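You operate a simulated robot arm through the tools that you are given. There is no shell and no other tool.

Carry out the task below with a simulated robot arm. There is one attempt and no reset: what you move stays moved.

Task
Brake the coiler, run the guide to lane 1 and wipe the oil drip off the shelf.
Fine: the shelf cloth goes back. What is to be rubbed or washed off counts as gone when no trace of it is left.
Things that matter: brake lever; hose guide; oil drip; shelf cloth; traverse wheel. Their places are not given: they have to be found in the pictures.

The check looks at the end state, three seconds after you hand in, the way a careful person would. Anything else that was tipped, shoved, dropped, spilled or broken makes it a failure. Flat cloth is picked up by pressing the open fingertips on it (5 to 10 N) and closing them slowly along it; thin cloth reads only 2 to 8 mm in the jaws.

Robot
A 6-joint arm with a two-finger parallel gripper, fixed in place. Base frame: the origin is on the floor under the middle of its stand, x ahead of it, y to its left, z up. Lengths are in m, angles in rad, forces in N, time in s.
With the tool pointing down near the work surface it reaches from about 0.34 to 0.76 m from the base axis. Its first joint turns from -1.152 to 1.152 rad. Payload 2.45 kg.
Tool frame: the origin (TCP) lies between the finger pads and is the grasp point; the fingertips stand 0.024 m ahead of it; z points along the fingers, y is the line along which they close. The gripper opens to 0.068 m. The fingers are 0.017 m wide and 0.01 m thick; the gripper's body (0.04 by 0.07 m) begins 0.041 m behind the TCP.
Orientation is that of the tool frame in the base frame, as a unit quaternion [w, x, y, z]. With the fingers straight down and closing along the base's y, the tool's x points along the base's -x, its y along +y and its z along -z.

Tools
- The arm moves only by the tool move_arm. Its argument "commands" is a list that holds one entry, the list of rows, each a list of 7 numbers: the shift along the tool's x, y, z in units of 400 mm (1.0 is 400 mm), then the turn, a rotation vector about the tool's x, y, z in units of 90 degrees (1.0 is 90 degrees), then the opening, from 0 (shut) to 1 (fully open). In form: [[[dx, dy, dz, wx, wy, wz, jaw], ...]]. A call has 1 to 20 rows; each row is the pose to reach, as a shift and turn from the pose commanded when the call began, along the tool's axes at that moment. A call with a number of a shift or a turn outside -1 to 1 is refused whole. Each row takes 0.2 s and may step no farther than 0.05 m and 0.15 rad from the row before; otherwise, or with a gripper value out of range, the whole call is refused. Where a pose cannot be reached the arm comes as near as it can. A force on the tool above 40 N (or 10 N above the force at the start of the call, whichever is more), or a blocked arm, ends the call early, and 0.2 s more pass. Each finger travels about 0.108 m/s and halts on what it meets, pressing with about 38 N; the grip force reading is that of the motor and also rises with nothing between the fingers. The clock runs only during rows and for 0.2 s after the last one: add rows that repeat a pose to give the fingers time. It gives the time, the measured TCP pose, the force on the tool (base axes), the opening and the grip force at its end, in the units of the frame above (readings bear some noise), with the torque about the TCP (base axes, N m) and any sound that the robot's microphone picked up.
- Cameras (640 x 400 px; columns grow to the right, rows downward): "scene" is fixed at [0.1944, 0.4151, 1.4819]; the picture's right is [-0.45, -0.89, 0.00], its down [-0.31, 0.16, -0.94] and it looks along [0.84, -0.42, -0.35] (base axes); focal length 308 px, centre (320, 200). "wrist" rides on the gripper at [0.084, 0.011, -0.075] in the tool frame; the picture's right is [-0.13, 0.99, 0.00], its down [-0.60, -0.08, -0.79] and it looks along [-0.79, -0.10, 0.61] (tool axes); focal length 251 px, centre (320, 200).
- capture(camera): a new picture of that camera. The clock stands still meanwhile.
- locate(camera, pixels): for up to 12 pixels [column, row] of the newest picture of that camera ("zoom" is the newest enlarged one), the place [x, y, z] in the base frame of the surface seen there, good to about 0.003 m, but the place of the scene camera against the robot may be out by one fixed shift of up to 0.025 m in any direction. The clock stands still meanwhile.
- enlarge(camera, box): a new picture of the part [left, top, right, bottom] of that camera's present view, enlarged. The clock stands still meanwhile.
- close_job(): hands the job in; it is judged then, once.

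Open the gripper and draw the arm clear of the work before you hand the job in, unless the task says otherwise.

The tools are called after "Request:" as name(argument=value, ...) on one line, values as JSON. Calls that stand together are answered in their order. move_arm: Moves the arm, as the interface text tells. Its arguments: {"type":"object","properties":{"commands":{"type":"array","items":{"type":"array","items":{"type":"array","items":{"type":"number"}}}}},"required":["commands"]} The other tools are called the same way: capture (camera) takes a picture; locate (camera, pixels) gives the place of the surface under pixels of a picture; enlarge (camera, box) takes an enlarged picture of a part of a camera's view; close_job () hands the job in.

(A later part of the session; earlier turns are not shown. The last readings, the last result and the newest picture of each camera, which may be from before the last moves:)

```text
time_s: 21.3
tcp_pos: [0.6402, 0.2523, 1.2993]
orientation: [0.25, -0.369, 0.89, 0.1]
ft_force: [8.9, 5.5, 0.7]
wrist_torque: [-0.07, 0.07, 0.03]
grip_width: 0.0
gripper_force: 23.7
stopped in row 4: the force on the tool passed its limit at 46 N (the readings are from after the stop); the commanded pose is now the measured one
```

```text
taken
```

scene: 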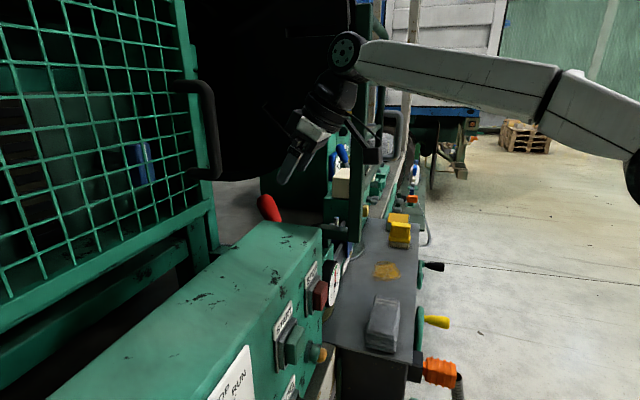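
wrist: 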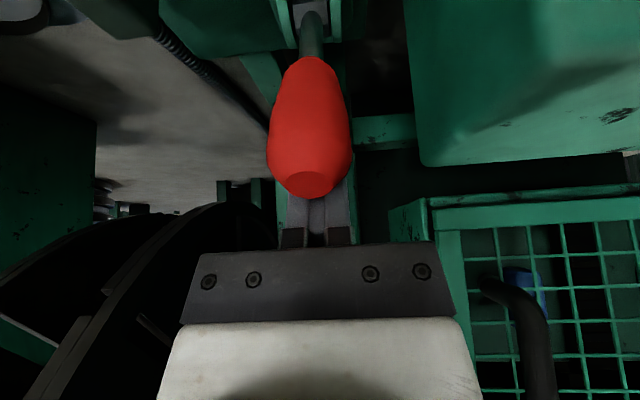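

The push hit a firm stop (46 N). I confirm the lever's position and then back away.

Request:
locate(camera="wrist", pixels=[[310, 90], [310, 120], [310, 150], [312, 50], [312, 35], [308, 185]])

Request:
move_arm(commands=[[[-0.03, 0, 0, 0, 0, 0, 0], [-0.04, 0, -0.06, 0, 0, 0, 0], [-0.04, 0, -0.16, 0, 0, 0, 0], [-0.02, 0, -0.25, 0, 0, 0, 0], [0.05, 0, -0.3, 0, 0, 0, 0], [0.12, 0, -0.32, 0, 0, 0, 0.3], [0.22, 0, -0.32, 0, 0, 0, 0.6], [0.32, 0, -0.32, 0, 0, 0, 1]]])

Request:
capture(camera="wrist")

Request:
capture(camera="scene")

```text
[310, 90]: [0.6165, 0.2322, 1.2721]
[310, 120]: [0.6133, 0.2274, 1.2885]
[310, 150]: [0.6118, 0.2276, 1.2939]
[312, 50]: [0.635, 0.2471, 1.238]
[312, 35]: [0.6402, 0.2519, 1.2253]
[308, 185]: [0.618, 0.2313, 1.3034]
```

```text
time_s: 23.1
tcp_pos: [0.5131, 0.1254, 1.3428]
orientation: [0.249, -0.369, 0.89, 0.1]
ft_force: [-0.3, -0.3, -0.5]
wrist_torque: [-0.03, 0.0, -0.02]
grip_width: 0.0681
gripper_force: 0.1
```

```text
taken
```

wrist: 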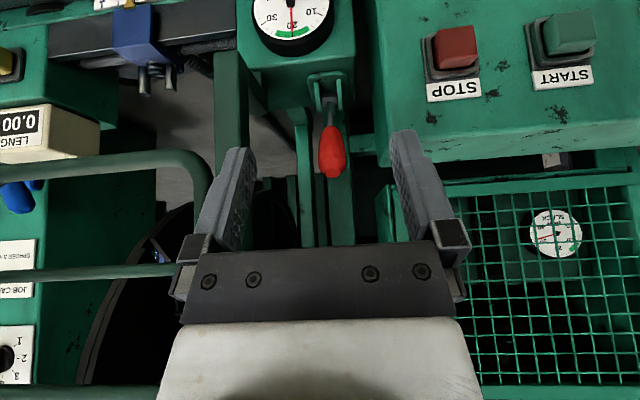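

```text
taken
```

scene: 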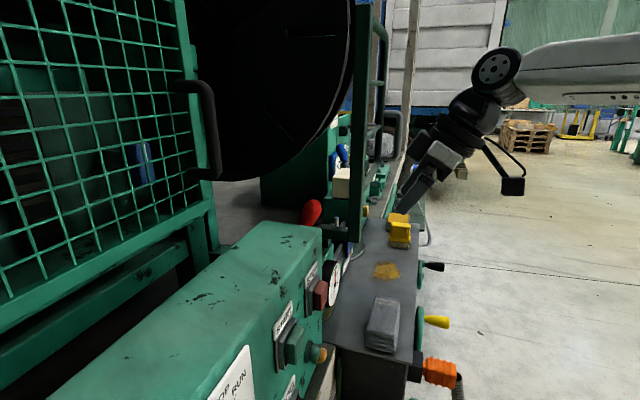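

The lever now leans to the operator side in both pictures; the brake is done. Next I look at what the scene camera can see of the guide, and level the tool while moving outward and toward the wheel.

Request:
enlarge(camera="scene", box=[320, 210, 440, 290])

Request:
enlarge(camera="wrist", box=[40, 0, 240, 120])

Request:
locate(camera="wrist", pixels=[[128, 5], [150, 40], [100, 5], [80, 40], [220, 30], [240, 10], [215, 60]])

```text
5.00 times, centred on (380, 250) of scene
```

zoom: 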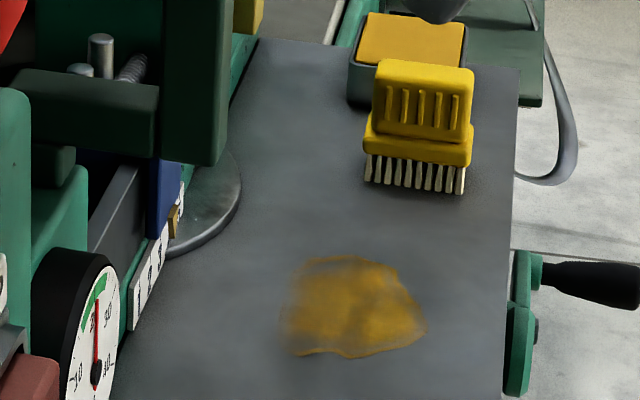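

```text
3.20 times, centred on (140, 60) of wrist
```

zoom: 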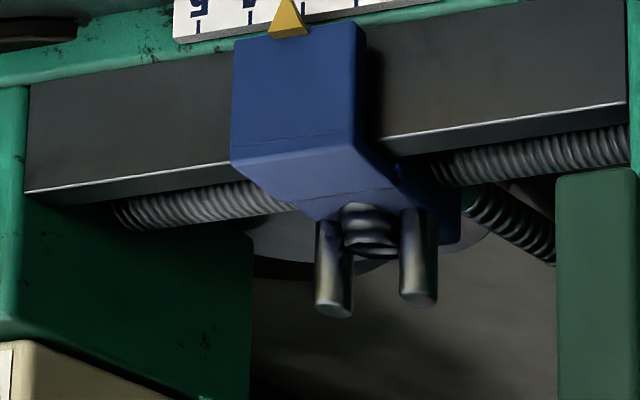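

```text
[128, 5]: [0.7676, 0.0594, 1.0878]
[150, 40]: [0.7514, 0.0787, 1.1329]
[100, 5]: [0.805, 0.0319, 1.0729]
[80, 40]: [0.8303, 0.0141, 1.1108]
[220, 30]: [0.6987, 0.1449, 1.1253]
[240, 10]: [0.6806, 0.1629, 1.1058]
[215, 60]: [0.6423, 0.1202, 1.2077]
```

The scene zoom shows the pointer near the scale, so I can monitor the guide from there. I level the tool and move out in front of the wheel to view it.

Request:
move_arm(commands=[[[0.084, -0.057, 0, 0, 0.043, 0, 1], [0.168, -0.114, 0.001, 0, 0.086, 0, 1], [0.252, -0.172, 0.001, 0, 0.13, 0, 1], [0.336, -0.229, 0.002, 0, 0.173, 0, 1], [0.42, -0.286, 0.003, 0, 0.216, 0, 1], [0.505, -0.343, 0.003, 0, 0.26, 0, 1], [0.589, -0.4, 0.004, 0, 0.303, 0, 1], [0.673, -0.4575, 0.004, 0, 0.346, 0, 1]]])

Request:
capture(camera="wrist")

```text
time_s: 24.9
tcp_pos: [0.4821, -0.1658, 1.2034]
orientation: [-0.001, -0.383, 0.924, -0.005]
ft_force: [-0.5, -0.4, -0.6]
wrist_torque: [0.04, -0.01, -0.01]
grip_width: 0.0679
gripper_force: 0.1
```

```text
taken
```

wrist: 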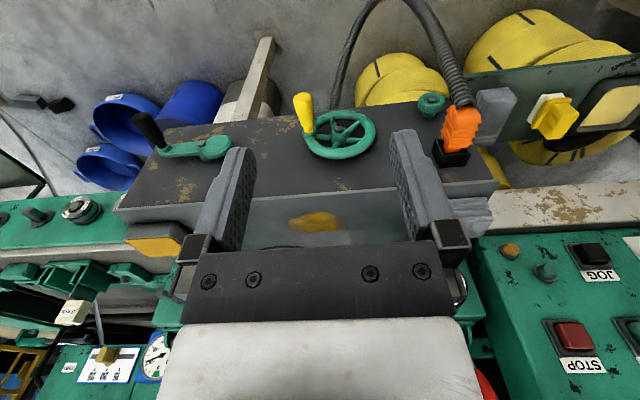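

The wheel is at (340,135) with its yellow handle at (303,112). I measure the rim, hub and handle.

Request:
enlarge(camera="wrist", box=[260, 80, 400, 170])

Request:
locate(camera="wrist", pixels=[[340, 134], [302, 97], [304, 110], [308, 128], [373, 130], [340, 110], [340, 158], [310, 140], [380, 190], [250, 185], [320, 222], [440, 150]])

```text
4.44 times, centred on (330, 125) of wrist
```

zoom: 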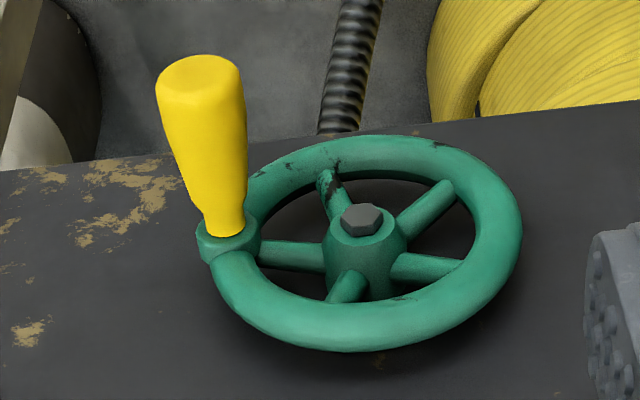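

```text
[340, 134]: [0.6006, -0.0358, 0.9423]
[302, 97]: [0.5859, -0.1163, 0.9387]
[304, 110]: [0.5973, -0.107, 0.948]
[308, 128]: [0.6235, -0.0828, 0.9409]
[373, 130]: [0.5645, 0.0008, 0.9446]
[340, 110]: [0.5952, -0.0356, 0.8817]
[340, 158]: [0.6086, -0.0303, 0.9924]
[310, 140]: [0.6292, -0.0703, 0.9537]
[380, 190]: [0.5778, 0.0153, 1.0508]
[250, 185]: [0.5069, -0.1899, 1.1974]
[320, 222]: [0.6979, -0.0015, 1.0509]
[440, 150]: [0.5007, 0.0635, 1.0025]
```

The handle is at 3 o'clock: axis at u≈0.499, z≈0.938, from n≈0.33 (end) to 0.385 (base), about 0.05 m from the hub. I tilt the tool 30° and go to a pre-grasp above the handle.

Request:
move_arm(commands=[[[-0.037, -0.017, 0.082, 0, -0.056, 0, 1], [-0.074, -0.034, 0.163, 0, -0.111, 0, 1], [-0.11, -0.051, 0.245, 0, -0.167, 0, 1], [-0.147, -0.068, 0.327, 0, -0.222, 0, 1], [-0.184, -0.085, 0.408, 0, -0.278, 0, 1], [-0.221, -0.1025, 0.49, 0, -0.333, 0, 1]]])

Request:
capture(camera="wrist")

Request:
capture(camera="scene")

```text
time_s: 26.3
tcp_pos: [0.5736, -0.1339, 1.0064]
orientation: [0.24, -0.369, 0.893, 0.096]
ft_force: [0.3, 0.2, 0.1]
wrist_torque: [0.05, -0.03, 0.0]
grip_width: 0.0681
gripper_force: 0.0
```

```text
taken
```

wrist: 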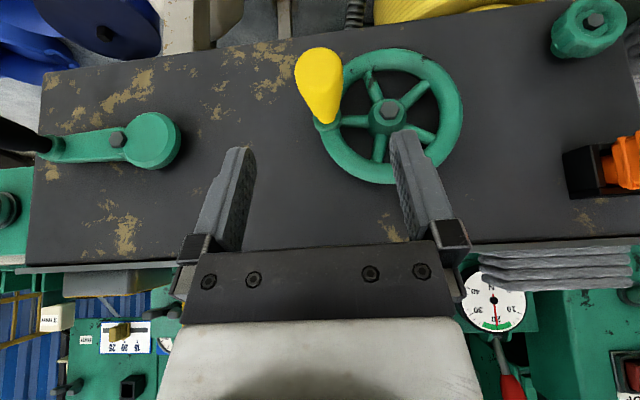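

```text
taken
```

scene: 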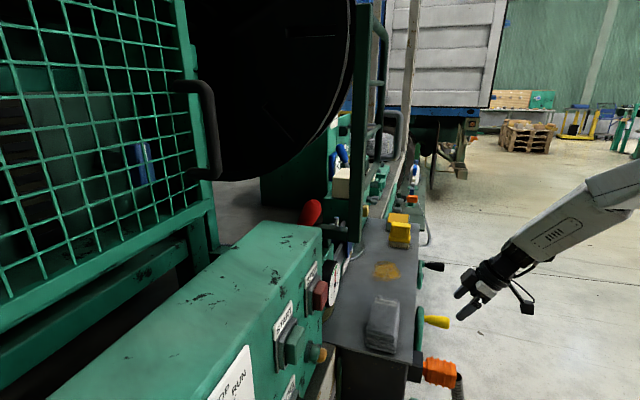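

The handle end is at (318,75), centred on the jaws. I measure it from close by.

Request:
locate(camera="wrist", pixels=[[318, 60], [320, 90], [322, 112], [296, 75], [341, 80], [318, 70], [388, 112], [388, 60], [388, 172], [450, 105], [330, 125]])

Request:
enlarge(camera="scene", box=[330, 220, 390, 280])

```text
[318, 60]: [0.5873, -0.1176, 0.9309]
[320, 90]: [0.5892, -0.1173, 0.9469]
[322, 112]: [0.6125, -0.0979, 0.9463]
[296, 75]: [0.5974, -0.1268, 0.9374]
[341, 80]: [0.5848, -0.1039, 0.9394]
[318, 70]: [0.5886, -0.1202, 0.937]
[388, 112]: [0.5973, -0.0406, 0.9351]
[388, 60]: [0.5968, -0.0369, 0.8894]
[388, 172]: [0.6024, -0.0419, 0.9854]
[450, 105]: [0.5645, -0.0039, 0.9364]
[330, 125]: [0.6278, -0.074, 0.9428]
```

```text
6.67 times, centred on (360, 250) of scene
```

zoom: 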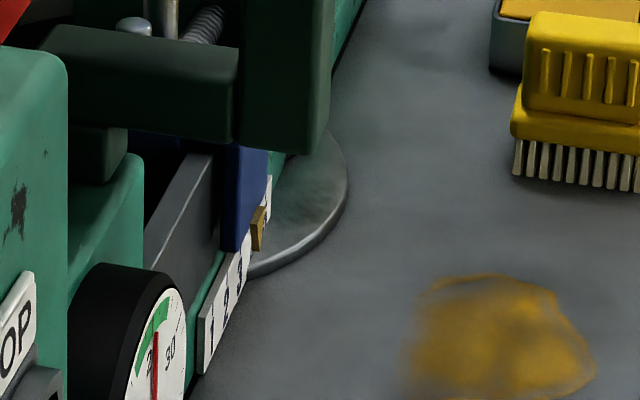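

Pointer currently sits near 3–4 in the scene zoom. Handle centre is u≈0.4995, z≈0.9375; I advance 0.08 m along the tool axis with open jaws, then close.

Request:
move_arm(commands=[[[-0.001, 0.0, 0.05, 0, 0, 0, 1], [-0.001, 0.001, 0.1, 0, 0, 0, 1], [-0.002, 0.002, 0.15, 0, 0, 0, 1], [-0.003, 0.002, 0.2, 0, 0, 0, 1]]])

Request:
capture(camera="wrist")

```text
time_s: 27.3
tcp_pos: [0.6017, -0.1038, 0.9381]
orientation: [0.24, -0.371, 0.892, 0.096]
ft_force: [0.5, -0.3, 0.1]
wrist_torque: [-0.01, -0.01, -0.01]
grip_width: 0.0681
gripper_force: 0.0
```

```text
taken
```

wrist: 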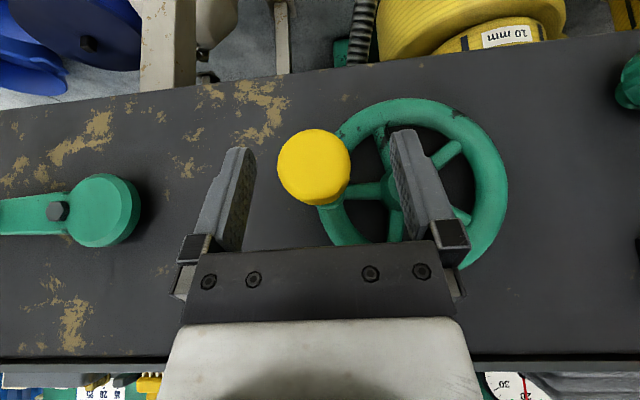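

The handle end (315,167) sits between the pads. I close on it.

Request:
move_arm(commands=[[[0, 0, 0, 0, 0, 0, 0.75], [0, 0, 0, 0, 0, 0, 0.5], [0, 0, 0, 0, 0, 0, 0.2], [0, 0, 0, 0, 0, 0, 0.2]]])

```text
time_s: 28.3
tcp_pos: [0.6021, -0.1053, 0.9387]
orientation: [0.239, -0.37, 0.893, 0.096]
ft_force: [4.7, -1.8, -2.0]
wrist_torque: [0.0, -0.01, -0.01]
grip_width: 0.0284
gripper_force: 42.9
```

Gripped (0.0284). I turn the wheel 45° upward (counter-clockwise seen from the operator) as a test and watch the guide in the scene zoom.

Request:
move_arm(commands=[[[-0.0159, 0.0042, -0.0275, 0, 0, 0, 0.2], [-0.0306, 0.0164, -0.053, 0, 0, 0, 0.2], [-0.0433, 0.0359, -0.075, 0, 0, 0, 0.2]]])

Request:
enlarge(camera="scene", box=[330, 220, 390, 280])

Request:
capture(camera="wrist")

```text
time_s: 29.1
tcp_pos: [0.5919, -0.0943, 0.9746]
orientation: [0.239, -0.369, 0.893, 0.096]
ft_force: [3.4, -5.8, 5.0]
wrist_torque: [0.03, -0.02, 0.01]
grip_width: 0.0283
gripper_force: 42.9
```

```text
6.67 times, centred on (360, 250) of scene
```

zoom: 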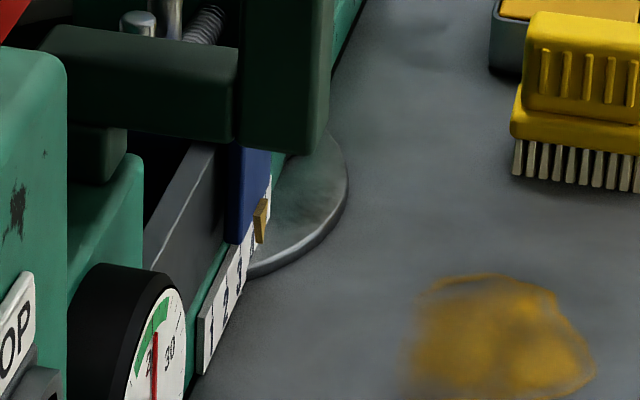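

```text
taken
```

wrist: 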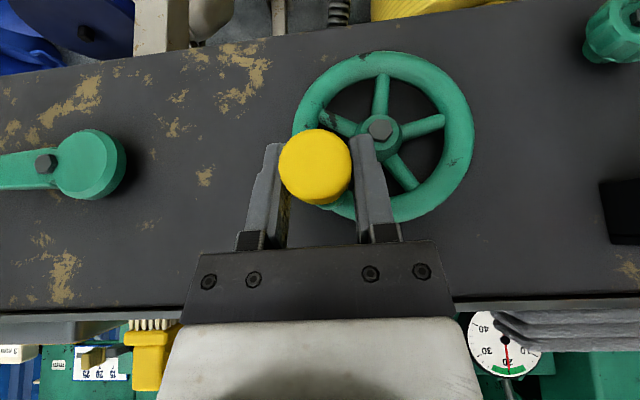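

The wheel turned 45° and the pointer moved away from lane 1 (from (258,228) to (261,220)), so clockwise is right. Before turning down and left I check the orange plug and knob near the wheel's left side.

Request:
locate(camera="wrist", pixels=[[625, 225], [605, 190], [610, 35], [590, 50], [380, 130], [380, 60], [382, 205], [470, 125], [460, 290], [320, 165]])

```text
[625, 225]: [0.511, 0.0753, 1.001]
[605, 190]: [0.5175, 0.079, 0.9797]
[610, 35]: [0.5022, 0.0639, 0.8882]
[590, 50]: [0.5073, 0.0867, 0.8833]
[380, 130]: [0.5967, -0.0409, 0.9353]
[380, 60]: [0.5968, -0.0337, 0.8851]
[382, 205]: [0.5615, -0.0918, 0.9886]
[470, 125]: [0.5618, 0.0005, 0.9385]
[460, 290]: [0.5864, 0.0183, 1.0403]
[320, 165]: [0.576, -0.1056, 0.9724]
```

Clearances are fine (black block at u≈0.31). I turn clockwise from +45° to −90° in 15° rows.

Request:
move_arm(commands=[[[0.0127, -0.0195, 0.022, 0, 0, 0, 0.2], [0.0275, -0.0317, 0.0476, 0, 0, 0, 0.2], [0.0433, -0.0359, 0.075, 0, 0, 0, 0.2], [0.0592, -0.0317, 0.1025, 0, 0, 0, 0.2], [0.0739, -0.0195, 0.1281, 0, 0, 0, 0.2], [0.0866, 0, 0.15, 0, 0, 0, 0.2], [0.0964, 0.0254, 0.1669, 0, 0, 0, 0.2], [0.1025, 0.0549, 0.1775, 0, 0, 0, 0.2], [0.1046, 0.0866, 0.1811, 0, 0, 0, 0.2]]])

Request:
enlarge(camera="scene", box=[330, 220, 390, 280])

Request:
capture(camera="wrist")

```text
time_s: 31.1
tcp_pos: [0.5674, -0.0691, 0.8886]
orientation: [0.24, -0.37, 0.892, 0.097]
ft_force: [3.5, 2.9, -9.5]
wrist_torque: [0.11, -0.1, 0.02]
grip_width: 0.0285
gripper_force: 42.7
```

```text
6.67 times, centred on (360, 250) of scene
```

zoom: 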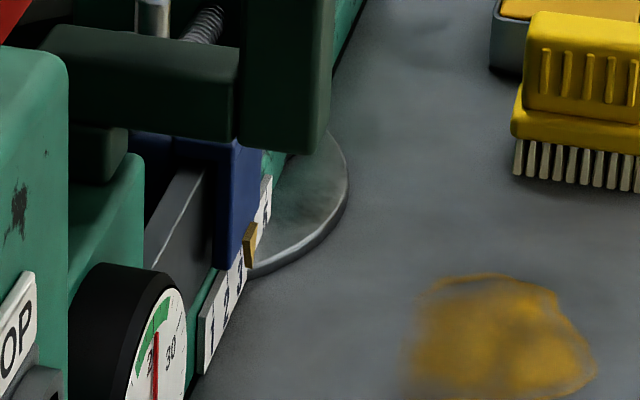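

```text
taken
```

wrist: 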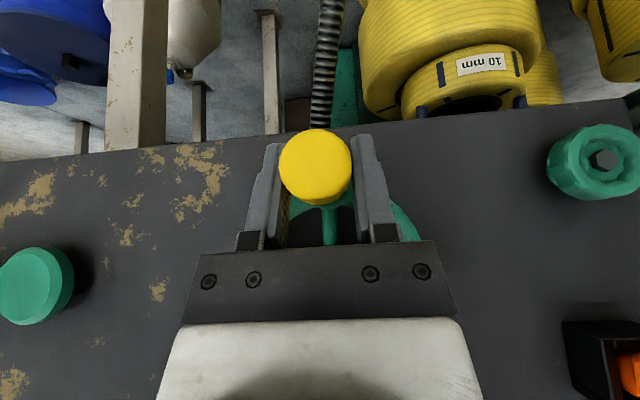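

Pointer moved toward lane 1 (now at (250,245), between 3 and 4 → nearing 3). About 0.8 lane per 135°; I continue clockwise to −270°.

Request:
move_arm(commands=[[[-0.0021, 0.0317, -0.0036, 0, 0, 0, 0.2], [-0.0082, 0.0613, -0.0142, 0, 0, 0, 0.2], [-0.0179, 0.0866, -0.0311, 0, 0, 0, 0.2], [-0.0306, 0.1061, -0.053, 0, 0, 0, 0.2], [-0.0454, 0.1183, -0.0786, 0, 0, 0, 0.2], [-0.0613, 0.1225, -0.1061, 0, 0, 0, 0.2], [-0.0771, 0.1183, -0.1335, 0, 0, 0, 0.2], [-0.0919, 0.1061, -0.1591, 0, 0, 0, 0.2], [-0.1046, 0.0866, -0.1811, 0, 0, 0, 0.2], [-0.1143, 0.0613, -0.198, 0, 0, 0, 0.2], [-0.1204, 0.0317, -0.2086, 0, 0, 0, 0.2], [-0.1225, 0, -0.2122, 0, 0, 0, 0.2]]])

Request:
enlarge(camera="scene", box=[330, 220, 390, 280])

Request:
capture(camera="wrist")

```text
time_s: 33.7
tcp_pos: [0.5672, -0.0706, 0.989]
orientation: [0.24, -0.368, 0.894, 0.094]
ft_force: [-4.5, -4.5, 8.8]
wrist_torque: [-0.04, 0.03, -0.15]
grip_width: 0.0283
gripper_force: 42.4
```

```text
6.67 times, centred on (360, 250) of scene
```

zoom: 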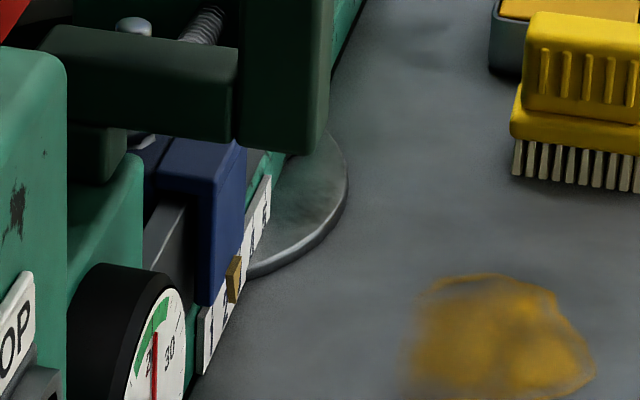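

```text
taken
```

wrist: 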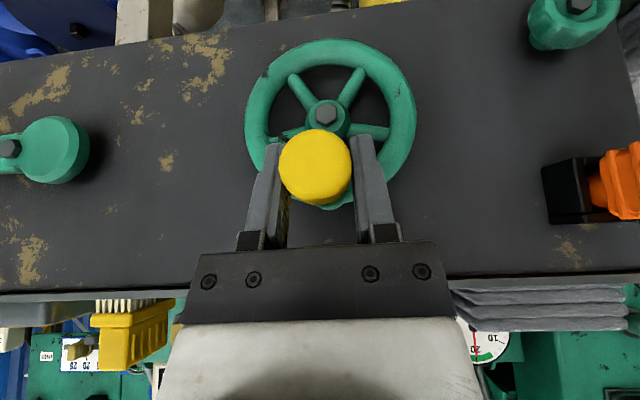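

Pointer is now between 2 and 3 in this view (234,278); about one lane per half turn. I zoom in harder to read the pointer's tip against the tick lines.

Request:
enlarge(camera="scene", box=[340, 240, 365, 280])

Request:
locate(camera="zoom", pixels=[[320, 200]])

```text
10.00 times, centred on (352, 260) of scene
```

zoom: 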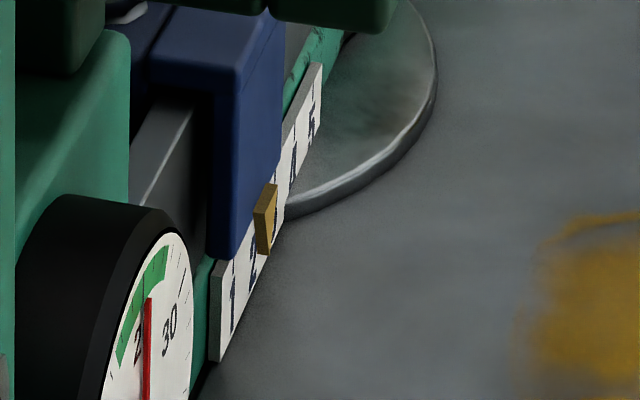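

```text
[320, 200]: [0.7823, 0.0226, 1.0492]
```

I locate the labels and the pointer in this zoom to get their positions along the rail.

Request:
locate(camera="zoom", pixels=[[232, 310], [252, 268], [293, 165], [312, 118], [262, 225], [272, 210], [318, 70], [218, 350], [240, 230], [268, 195]])

```text
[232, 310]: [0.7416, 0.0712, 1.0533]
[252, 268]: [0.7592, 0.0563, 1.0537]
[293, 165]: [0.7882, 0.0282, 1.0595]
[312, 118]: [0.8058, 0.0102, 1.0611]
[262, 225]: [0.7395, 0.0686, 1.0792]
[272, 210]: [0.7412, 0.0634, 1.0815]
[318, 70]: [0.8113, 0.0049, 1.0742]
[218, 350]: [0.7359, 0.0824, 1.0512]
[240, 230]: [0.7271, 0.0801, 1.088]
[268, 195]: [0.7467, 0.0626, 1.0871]
```

The pointer is higher than the labels, so this oblique view misleads: by the measured places it is already near lane 1.2 (labels spaced 0.022 m). I release the handle and back off to look at the scale squarely with the wrist camera.

Request:
move_arm(commands=[[[0, 0, 0, 0, 0, 0, 0.6], [0, 0, 0, 0, 0, 0, 1], [0, 0, 0, 0, 0, 0, 1], [0, 0, -0.08, 0, 0, 0, 1], [0, 0, -0.18, 0, 0, 0, 1], [0, 0, -0.28, 0, 0, 0, 1]]])

Request:
capture(camera="wrist")

Request:
enlarge(camera="scene", box=[340, 240, 365, 280])

```text
time_s: 35.1
tcp_pos: [0.5272, -0.1089, 1.084]
orientation: [0.239, -0.369, 0.893, 0.096]
ft_force: [0.1, 0.2, -0.6]
wrist_torque: [0.01, 0.0, -0.01]
grip_width: 0.068
gripper_force: 0.0
```

```text
taken
```

wrist: 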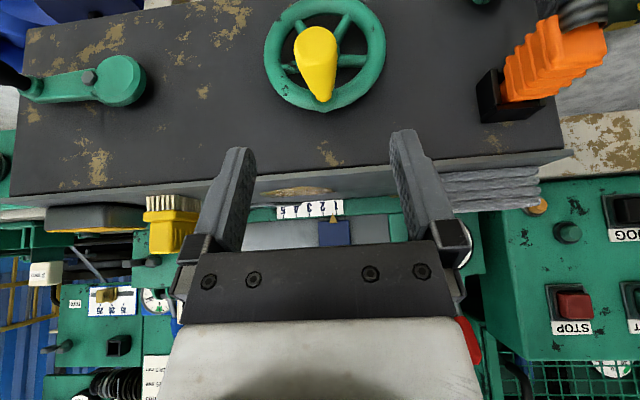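

```text
10.00 times, centred on (352, 260) of scene
```

zoom: 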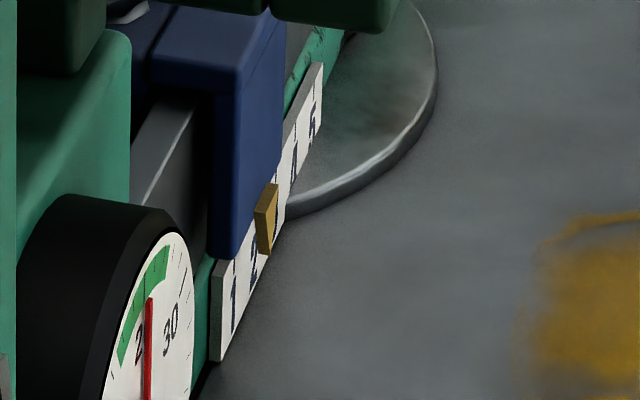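

The wheel stayed; the scale 1–5 is now visible from the front at (310,210) with the pointer near (333,217). I enlarge it.

Request:
enlarge(camera="wrist", box=[270, 190, 370, 240])

Request:
locate(camera="zoom", pixels=[[320, 200], [400, 220]])

```text
6.40 times, centred on (320, 215) of wrist
```

zoom: 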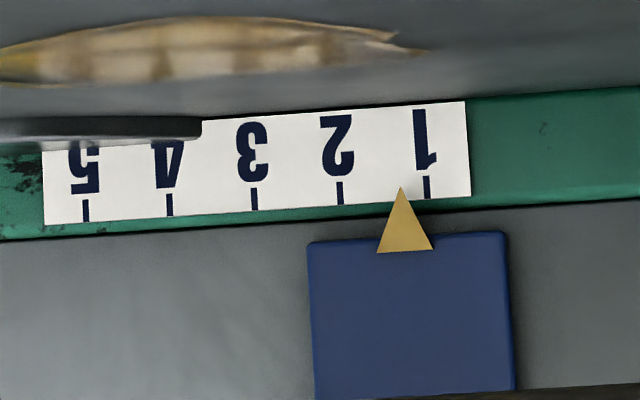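

```text
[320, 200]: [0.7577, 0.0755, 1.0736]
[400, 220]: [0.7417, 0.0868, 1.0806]
```

Frontal zoom: pointer tip at column 401, tick 1 at 426, tick 2 at 340 – so 0.29 lane still to go, about 50° more clockwise at ~2 lanes per turn. I go back on the handle (now at 12 o'clock) and grip it.

Request:
move_arm(commands=[[[0, 0, 0.1, 0, 0, 0, 1], [0, 0, 0.18, 0, 0, 0, 1], [0, 0, 0.24, 0, 0, 0, 1], [0, 0, 0.28, 0, 0, 0, 1], [0, 0, 0.28, 0, 0, 0, 0.7], [0, 0, 0.28, 0, 0, 0, 0.45], [0, 0, 0.28, 0, 0, 0, 0.2], [0, 0, 0.28, 0, 0, 0, 0.2]]])

Request:
capture(camera="wrist")

```text
time_s: 36.9
tcp_pos: [0.5674, -0.0693, 0.9888]
orientation: [0.239, -0.369, 0.893, 0.096]
ft_force: [1.7, 0.6, -0.9]
wrist_torque: [-0.02, -0.05, -0.07]
grip_width: 0.0283
gripper_force: 42.8
```

```text
taken
```

wrist: 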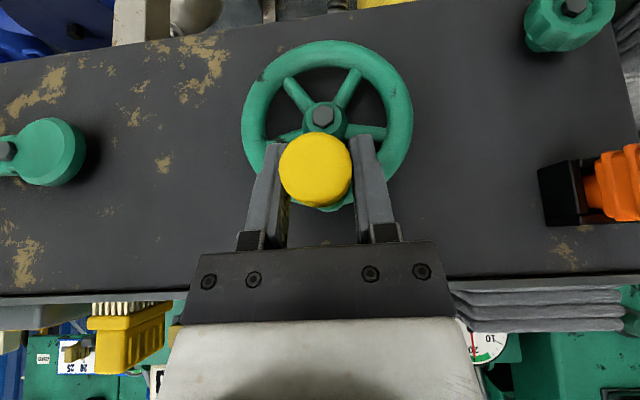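

Gripped again (0.0283) at 12 o'clock. I turn clockwise by about 50°.

Request:
move_arm(commands=[[[0.0009, -0.0213, 0.0016, 0, 0, 0, 0.2], [0.0057, -0.0518, 0.0099, 0, 0, 0, 0.2], [0.013, -0.0754, 0.0225, 0, 0, 0, 0.2], [0.0219, -0.0938, 0.0379, 0, 0, 0, 0.2], [0.0219, -0.0938, 0.0379, 0, 0, 0, 0.2]]])

Request:
move_arm(commands=[[[0, 0, 0, 0, 0, 0, 0.6], [0, 0, 0, 0, 0, 0, 1], [0, 0, 0, 0, 0, 0, 1], [0, 0, -0.08, 0, 0, 0, 1], [0, 0, -0.18, 0, 0, 0, 1], [0, 0.02, -0.28, 0, 0, 0, 1], [0, 0.09, -0.3, 0, 0, 0, 1]]])

Request:
enlarge(camera="wrist", box=[270, 190, 370, 240])

Request:
capture(camera="wrist")

```text
time_s: 38.1
tcp_pos: [0.5943, -0.0953, 0.9697]
orientation: [0.239, -0.37, 0.893, 0.096]
ft_force: [2.8, 4.8, -0.9]
wrist_torque: [0.02, -0.03, 0.04]
grip_width: 0.0283
gripper_force: 42.1
```

```text
time_s: 39.7
tcp_pos: [0.5252, -0.1115, 1.0753]
orientation: [0.239, -0.369, 0.893, 0.096]
ft_force: [-0.4, 0.4, 0.6]
wrist_torque: [0.0, -0.01, 0.01]
grip_width: 0.068
gripper_force: 0.0
```

```text
6.40 times, centred on (320, 215) of wrist
```

zoom: 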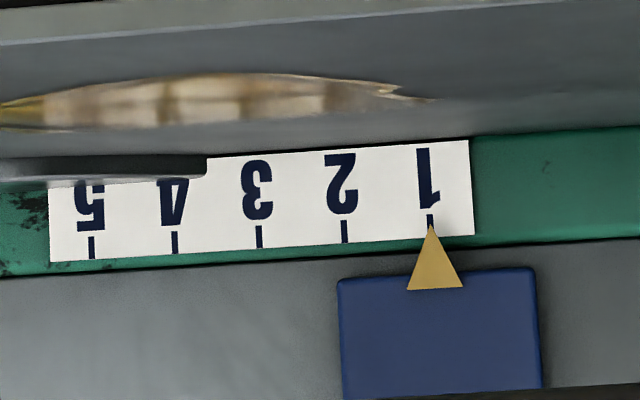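

```text
taken
```

wrist: 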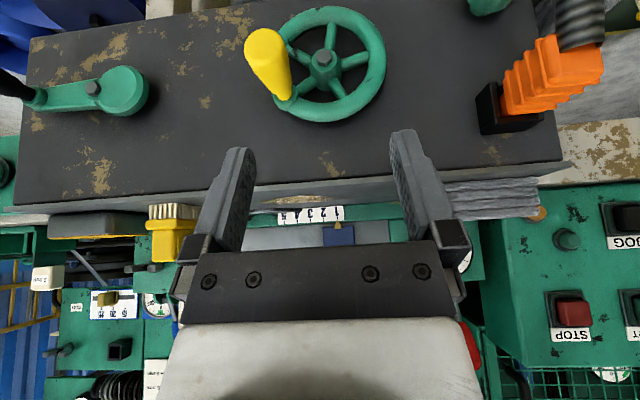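

The pointer tip (431,226) is right on tick 1 (430,220): the guide is at lane 1. Next is the cloth; I rise, level the tool and move over to look at the folded grey cloth.

Request:
move_arm(commands=[[[-0.06, 0, -0.105, 0, 0, 0, 1], [-0.125, 0, -0.2165, 0, 0, 0, 1], [-0.194, 0.082, -0.229, 0, 0.067, 0, 1], [-0.263, 0.164, -0.241, 0, 0.133, 0, 1], [-0.332, 0.245, -0.253, 0, 0.2, 0, 1], [-0.401, 0.327, -0.265, 0, 0.267, 0, 1], [-0.47, 0.409, -0.277, 0, 0.333, 0, 1]]])

Request:
capture(camera="wrist")

Request:
capture(camera="scene")

```text
refused: row 2 steps farther than a row can; nothing moved
```

```text
taken
```

wrist: 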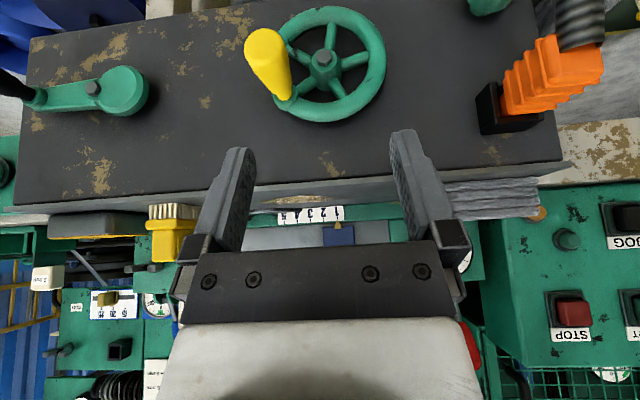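

```text
taken
```

scene: 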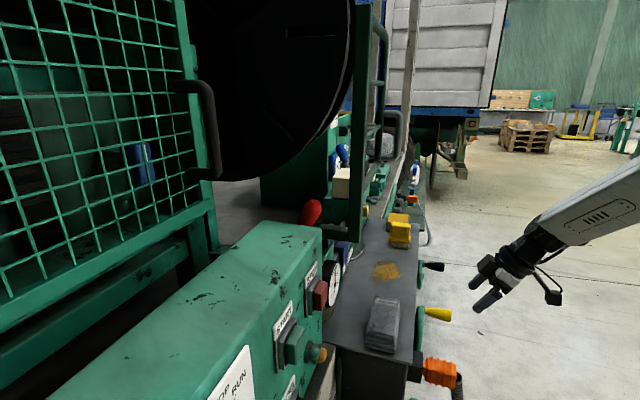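

The second row was a hair too long; nothing moved. I resend with three rise rows.

Request:
move_arm(commands=[[[-0.04, 0, -0.07, 0, 0, 0, 1], [-0.08, 0, -0.14, 0, 0, 0, 1], [-0.125, 0, -0.2165, 0, 0, 0, 1], [-0.194, 0.082, -0.229, 0, 0.067, 0, 1], [-0.263, 0.164, -0.241, 0, 0.133, 0, 1], [-0.332, 0.245, -0.253, 0, 0.2, 0, 1], [-0.401, 0.327, -0.265, 0, 0.267, 0, 1], [-0.47, 0.409, -0.277, 0, 0.333, 0, 1]]])

Request:
capture(camera="wrist")

```text
time_s: 41.5
tcp_pos: [0.4848, 0.0817, 1.262]
orientation: [-0.001, -0.382, 0.924, -0.004]
ft_force: [-0.2, -0.5, -0.3]
wrist_torque: [0.0, 0.01, 0.02]
grip_width: 0.0681
gripper_force: 0.0
```

```text
taken
```

wrist: 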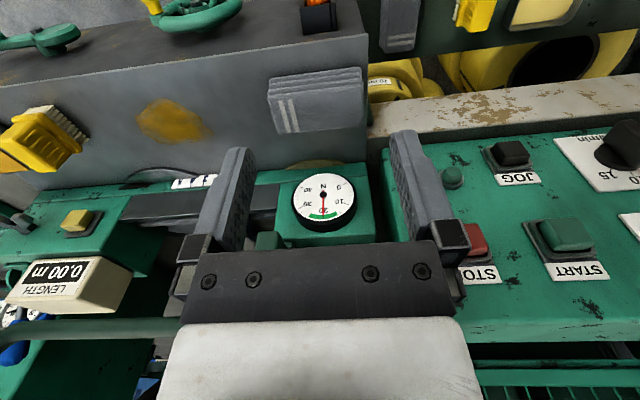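

The folded cloth is at (315,100); another grey striped piece hangs at (400,25). I enlarge both areas.

Request:
enlarge(camera="wrist", box=[250, 40, 390, 150])

Request:
locate(camera="wrist", pixels=[[315, 90], [275, 85], [360, 70], [275, 132], [365, 125], [268, 98], [320, 128], [330, 72], [310, 110], [345, 100], [310, 68], [366, 100]])

Request:
enlarge(camera="wrist", box=[370, 0, 470, 60])

```text
3.64 times, centred on (320, 95) of wrist
```

zoom: 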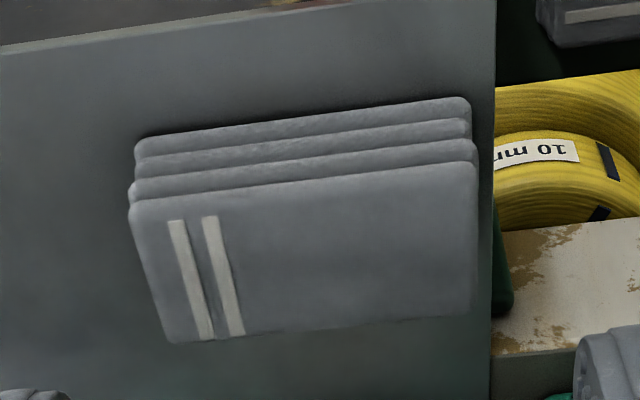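

```text
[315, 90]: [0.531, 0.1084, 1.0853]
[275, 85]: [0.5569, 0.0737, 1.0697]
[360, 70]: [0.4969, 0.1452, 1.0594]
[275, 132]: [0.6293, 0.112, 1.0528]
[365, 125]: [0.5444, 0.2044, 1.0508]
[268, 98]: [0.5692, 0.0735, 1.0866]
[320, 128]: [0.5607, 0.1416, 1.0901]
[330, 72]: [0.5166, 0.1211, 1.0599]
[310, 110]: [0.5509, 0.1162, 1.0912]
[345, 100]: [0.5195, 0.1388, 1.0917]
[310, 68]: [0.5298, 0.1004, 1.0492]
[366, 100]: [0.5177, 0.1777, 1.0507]
```

```text
6.40 times, centred on (420, 30) of wrist
```

zoom: 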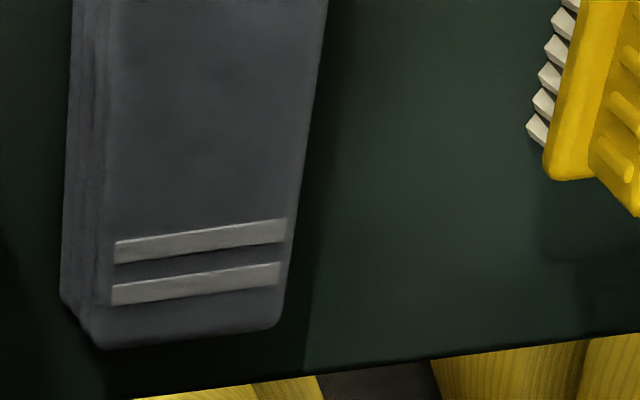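

There is a second grey cloth and brush on a lower dark panel; I measure where that is.

Request:
locate(camera="wrist", pixels=[[400, 25], [475, 10], [545, 10], [440, 40], [410, 10], [390, 40], [318, 15], [500, 40]])

Request:
enlarge(camera="scene", box=[330, 280, 480, 400])

```text
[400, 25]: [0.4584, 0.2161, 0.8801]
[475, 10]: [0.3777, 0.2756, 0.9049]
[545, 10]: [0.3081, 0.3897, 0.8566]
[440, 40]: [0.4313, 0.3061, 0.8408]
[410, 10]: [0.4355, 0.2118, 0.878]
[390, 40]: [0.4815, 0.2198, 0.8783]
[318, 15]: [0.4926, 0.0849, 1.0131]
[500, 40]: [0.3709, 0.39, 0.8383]
```

```text
3.33 times, centred on (405, 340) of scene
```

zoom: 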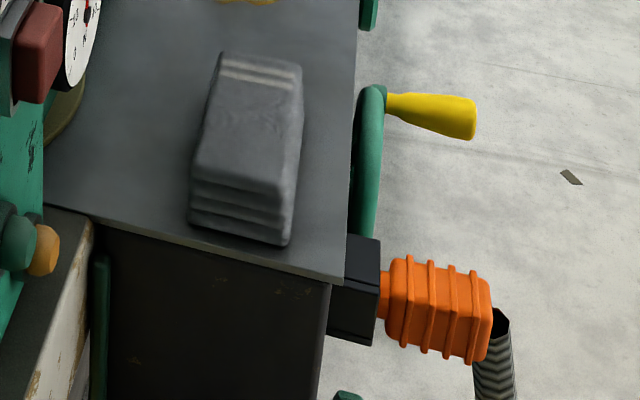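

The second cloth lies on a lower surface (z≈0.88), so the cloth on the shelf itself is the shelf cloth. I measure its top corners to plan the grasp.

Request:
enlarge(camera="wrist", box=[250, 40, 390, 150])

Request:
locate(camera="zoom", pixels=[[140, 212], [465, 172], [468, 305], [178, 333], [300, 195], [310, 320], [140, 150], [460, 105], [300, 130], [470, 240], [155, 270], [485, 330]])

```text
3.64 times, centred on (320, 95) of wrist
```

zoom: 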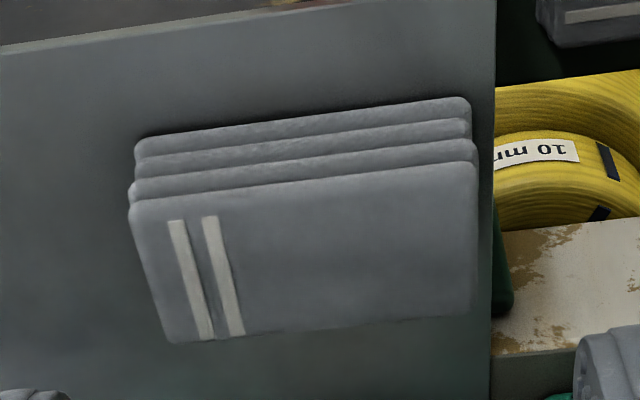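

```text
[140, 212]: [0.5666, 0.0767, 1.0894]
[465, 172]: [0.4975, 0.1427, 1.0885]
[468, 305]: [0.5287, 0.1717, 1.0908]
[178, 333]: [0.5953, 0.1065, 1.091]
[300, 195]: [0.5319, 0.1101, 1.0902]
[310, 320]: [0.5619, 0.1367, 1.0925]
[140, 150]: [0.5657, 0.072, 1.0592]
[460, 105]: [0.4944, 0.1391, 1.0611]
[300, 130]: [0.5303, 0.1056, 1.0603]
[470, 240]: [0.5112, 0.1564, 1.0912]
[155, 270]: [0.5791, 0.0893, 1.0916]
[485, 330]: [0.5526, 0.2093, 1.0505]
```

Cloth is a folded block about 0.10 (u) × 0.05 (n) × 0.04 m high, centred at about (0.548,0.125), aligned with the shelf. I turn the tool −90° so it closes across the narrow side and go above it.

Request:
move_arm(commands=[[[-0.016, -0.003, 0.01, 0, 0, 0.083, 1], [-0.032, -0.006, 0.02, 0, 0, 0.167, 1], [-0.047, -0.009, 0.03, 0, 0, 0.25, 1], [-0.063, -0.012, 0.04, 0, 0, 0.333, 1], [-0.079, -0.015, 0.05, 0, 0, 0.417, 1], [-0.095, -0.018, 0.06, 0, 0, 0.5, 1], [-0.11, -0.02, 0.075, 0, 0, 0.583, 1], [-0.126, -0.023, 0.09, 0, 0, 0.667, 1], [-0.142, -0.026, 0.105, 0, 0, 0.75, 1], [-0.158, -0.029, 0.12, 0, 0, 0.833, 1], [-0.174, -0.032, 0.135, 0, 0, 0.917, 1], [-0.189, -0.035, 0.15, 0, 0, 1.0, 1]]])

Request:
capture(camera="wrist")

Request:
capture(camera="scene")

```text
time_s: 44.1
tcp_pos: [0.5488, 0.1246, 1.2025]
orientation: [0.003, 0.385, 0.923, -0.002]
ft_force: [0.8, 0.1, -1.0]
wrist_torque: [0.0, -0.02, 0.0]
grip_width: 0.0677
gripper_force: 0.1
```

```text
taken
```

wrist: 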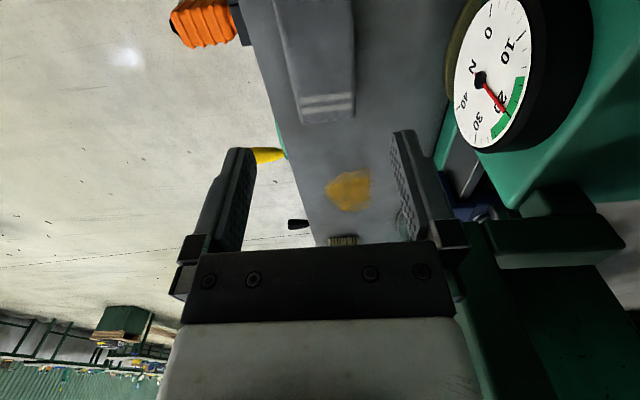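

```text
taken
```

scene: 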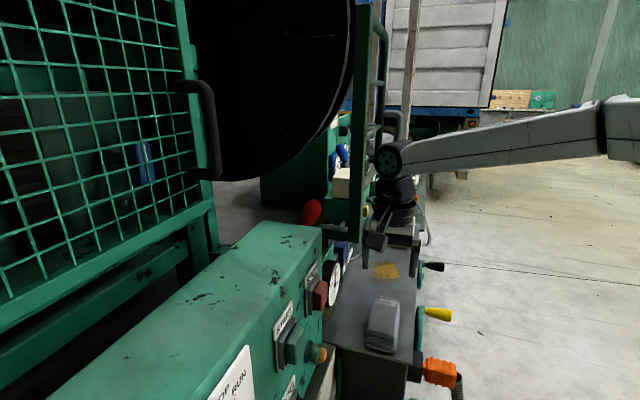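

The camera now looks along the shelf: cloth at (315,60), stain at (350,190), gauge at right. I check the gauge clearance, the cloth edges, and the stain's outline.

Request:
locate(camera="wrist", pixels=[[495, 70], [460, 60], [535, 120], [325, 80], [300, 100], [352, 100], [325, 190], [375, 190], [350, 172], [350, 212], [343, 240], [400, 215]])

Request:
enlarge(camera="wrist", box=[260, 140, 440, 260])

```text
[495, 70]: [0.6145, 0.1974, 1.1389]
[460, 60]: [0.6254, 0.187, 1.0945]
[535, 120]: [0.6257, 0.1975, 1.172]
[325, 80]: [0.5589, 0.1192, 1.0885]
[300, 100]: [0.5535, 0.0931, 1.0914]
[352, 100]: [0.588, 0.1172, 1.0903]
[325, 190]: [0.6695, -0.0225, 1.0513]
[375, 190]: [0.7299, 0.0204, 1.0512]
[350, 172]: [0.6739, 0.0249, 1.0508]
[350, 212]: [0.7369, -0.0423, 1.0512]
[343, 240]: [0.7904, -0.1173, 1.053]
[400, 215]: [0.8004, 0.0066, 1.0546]
```

```text
3.33 times, centred on (350, 200) of wrist
```

zoom: 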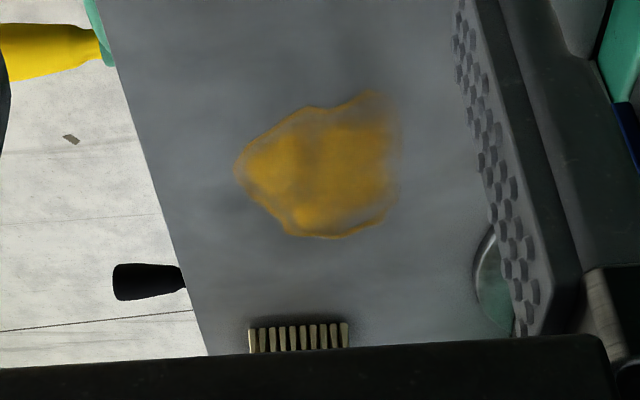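

Stain spans n≈0.455–0.53 and u≈0.46–0.55; the cloth (0.05 × 0.10) covers it with a few strokes. The gripper is centred over the cloth, so I descend with open jaws to TCP z≈1.082 (fingertips ~7 mm above the shelf).

Request:
move_arm(commands=[[[0, 0, 0.075, 0, 0, 0, 1], [0, 0, 0.15, 0, 0, 0, 1], [0, 0, 0.21, 0, 0, 0, 1], [0, 0, 0.26, 0, 0, 0, 1], [0, 0, 0.3, 0, 0, 0, 1]]])

Request:
capture(camera="wrist")

Request:
enlarge(camera="scene", box=[330, 260, 450, 370])

```text
time_s: 45.3
tcp_pos: [0.5501, 0.1241, 1.0819]
orientation: [0.002, 0.383, 0.924, -0.001]
ft_force: [0.1, 1.0, -1.0]
wrist_torque: [0.01, 0.02, 0.0]
grip_width: 0.0679
gripper_force: 0.1
```

```text
taken
```

wrist: 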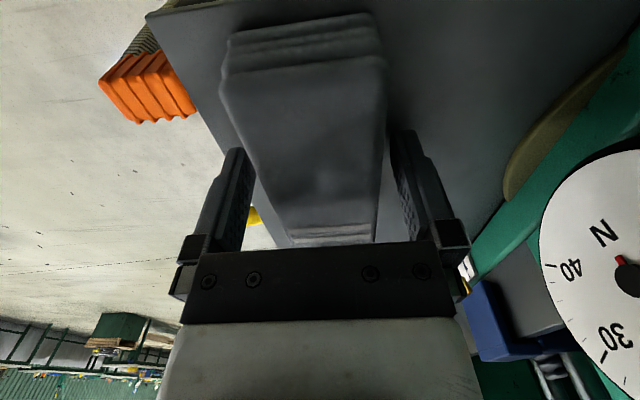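

```text
3.64 times, centred on (390, 315) of scene
```

zoom: 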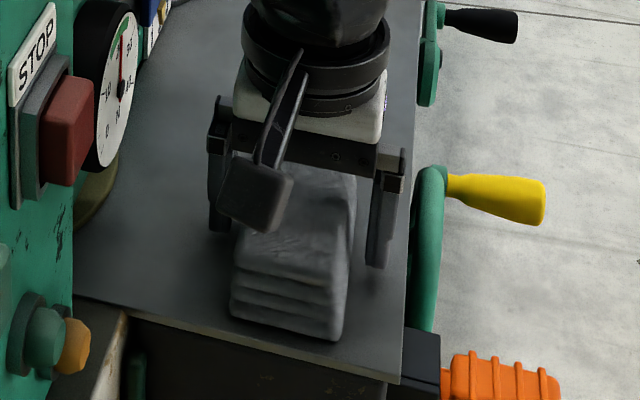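

Both fingers straddle the cloth. I close slowly on it.

Request:
move_arm(commands=[[[0, 0, 0, 0, 0, 0, 0.9], [0, 0, 0, 0, 0, 0, 0.8], [0, 0, 0, 0, 0, 0, 0.7], [0, 0, 0, 0, 0, 0, 0.6], [0, 0, 0, 0, 0, 0, 0.55], [0, 0, 0, 0, 0, 0, 0.5], [0, 0, 0, 0, 0, 0, 0.5]]])

Request:
capture(camera="wrist")

```text
time_s: 46.9
tcp_pos: [0.5496, 0.1238, 1.0837]
orientation: [0.003, 0.383, 0.924, -0.002]
ft_force: [0.2, -0.3, 0.1]
wrist_torque: [0.0, 0.01, 0.0]
grip_width: 0.0534
gripper_force: 38.1
```

```text
taken
```

wrist: 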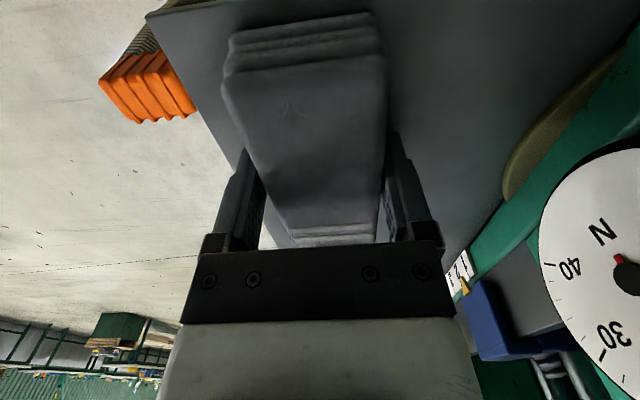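

The cloth is held firmly (0.0534 wide). I lift it 30 mm and carry it along the shelf to above the stain.

Request:
move_arm(commands=[[[0, 0, -0.04, 0, 0, 0, 0.5], [0, 0, -0.075, 0, 0, 0, 0.5], [-0.1, -0.01, -0.075, 0, 0, 0, 0.5], [-0.2, -0.02, -0.075, 0, 0, 0, 0.5], [-0.3, -0.03, -0.075, 0, 0, 0, 0.5], [-0.4, -0.04, -0.075, 0, 0, 0, 0.5], [-0.5125, -0.0525, -0.075, 0, 0, 0, 0.5]]])

Request:
capture(camera="wrist")

Request:
capture(camera="scene")

```text
time_s: 48.5
tcp_pos: [0.6788, -0.0368, 1.1143]
orientation: [0.003, 0.383, 0.924, -0.001]
ft_force: [-0.9, -0.6, -0.6]
wrist_torque: [-0.03, 0.0, -0.02]
grip_width: 0.0532
gripper_force: 37.8
```

```text
taken
```

wrist: 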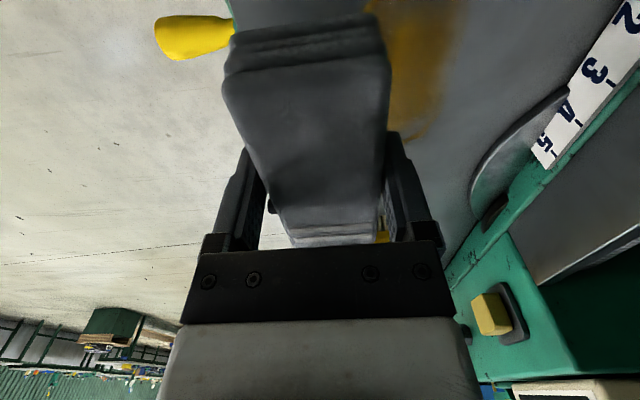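

```text
taken
```

scene: 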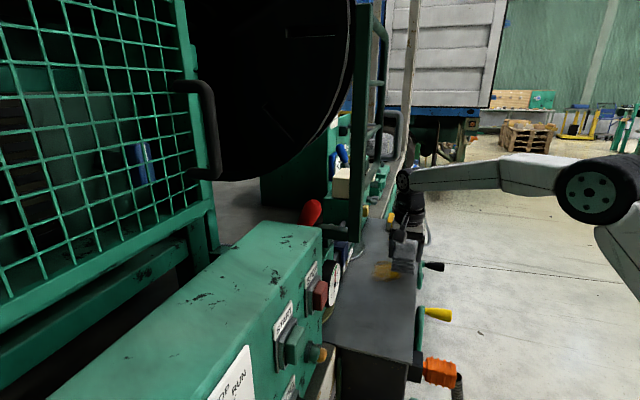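

The cloth hangs over the front part of the stain. I check the disc and scale positions near the back, then lower until the cloth touches the shelf.

Request:
locate(camera="wrist", pixels=[[475, 190], [500, 140], [540, 105], [565, 92], [600, 60], [430, 60], [420, 130], [395, 10], [450, 20], [400, 140]])

Request:
move_arm(commands=[[[0, 0, 0.04, 0, 0, 0, 0.5], [0, 0, 0.065, 0, 0, 0, 0.5], [0, 0, 0.075, 0, 0, 0, 0.5], [0, 0, 0.079, 0, 0, 0, 0.5]]])

```text
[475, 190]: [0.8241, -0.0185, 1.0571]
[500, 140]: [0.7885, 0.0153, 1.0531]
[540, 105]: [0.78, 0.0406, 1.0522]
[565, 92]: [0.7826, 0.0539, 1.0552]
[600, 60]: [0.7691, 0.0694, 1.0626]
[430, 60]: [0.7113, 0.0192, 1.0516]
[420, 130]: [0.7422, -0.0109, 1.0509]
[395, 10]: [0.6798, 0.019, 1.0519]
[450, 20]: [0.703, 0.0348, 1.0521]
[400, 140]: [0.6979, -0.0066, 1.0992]
```

```text
time_s: 49.5
tcp_pos: [0.6789, -0.0367, 1.0829]
orientation: [0.002, 0.383, 0.924, -0.002]
ft_force: [-0.9, -0.2, 0.8]
wrist_torque: [0.07, 0.06, 0.03]
grip_width: 0.0534
gripper_force: 38.0
```

Only 0.8 N so far and the disc edge is at n≥0.565, clear of the strokes. I lower by 1 mm steps to get a light pressing force.

Request:
move_arm(commands=[[[0, 0, 0.0025, 0, 0, 0, 0.5], [0, 0, 0.005, 0, 0, 0, 0.5]]])

```text
time_s: 50.1
tcp_pos: [0.6803, -0.0361, 1.0825]
orientation: [0.003, 0.383, 0.924, -0.002]
ft_force: [-5.9, -0.7, 17.0]
wrist_torque: [0.32, 0.55, 0.11]
grip_width: 0.0528
gripper_force: 37.7
```

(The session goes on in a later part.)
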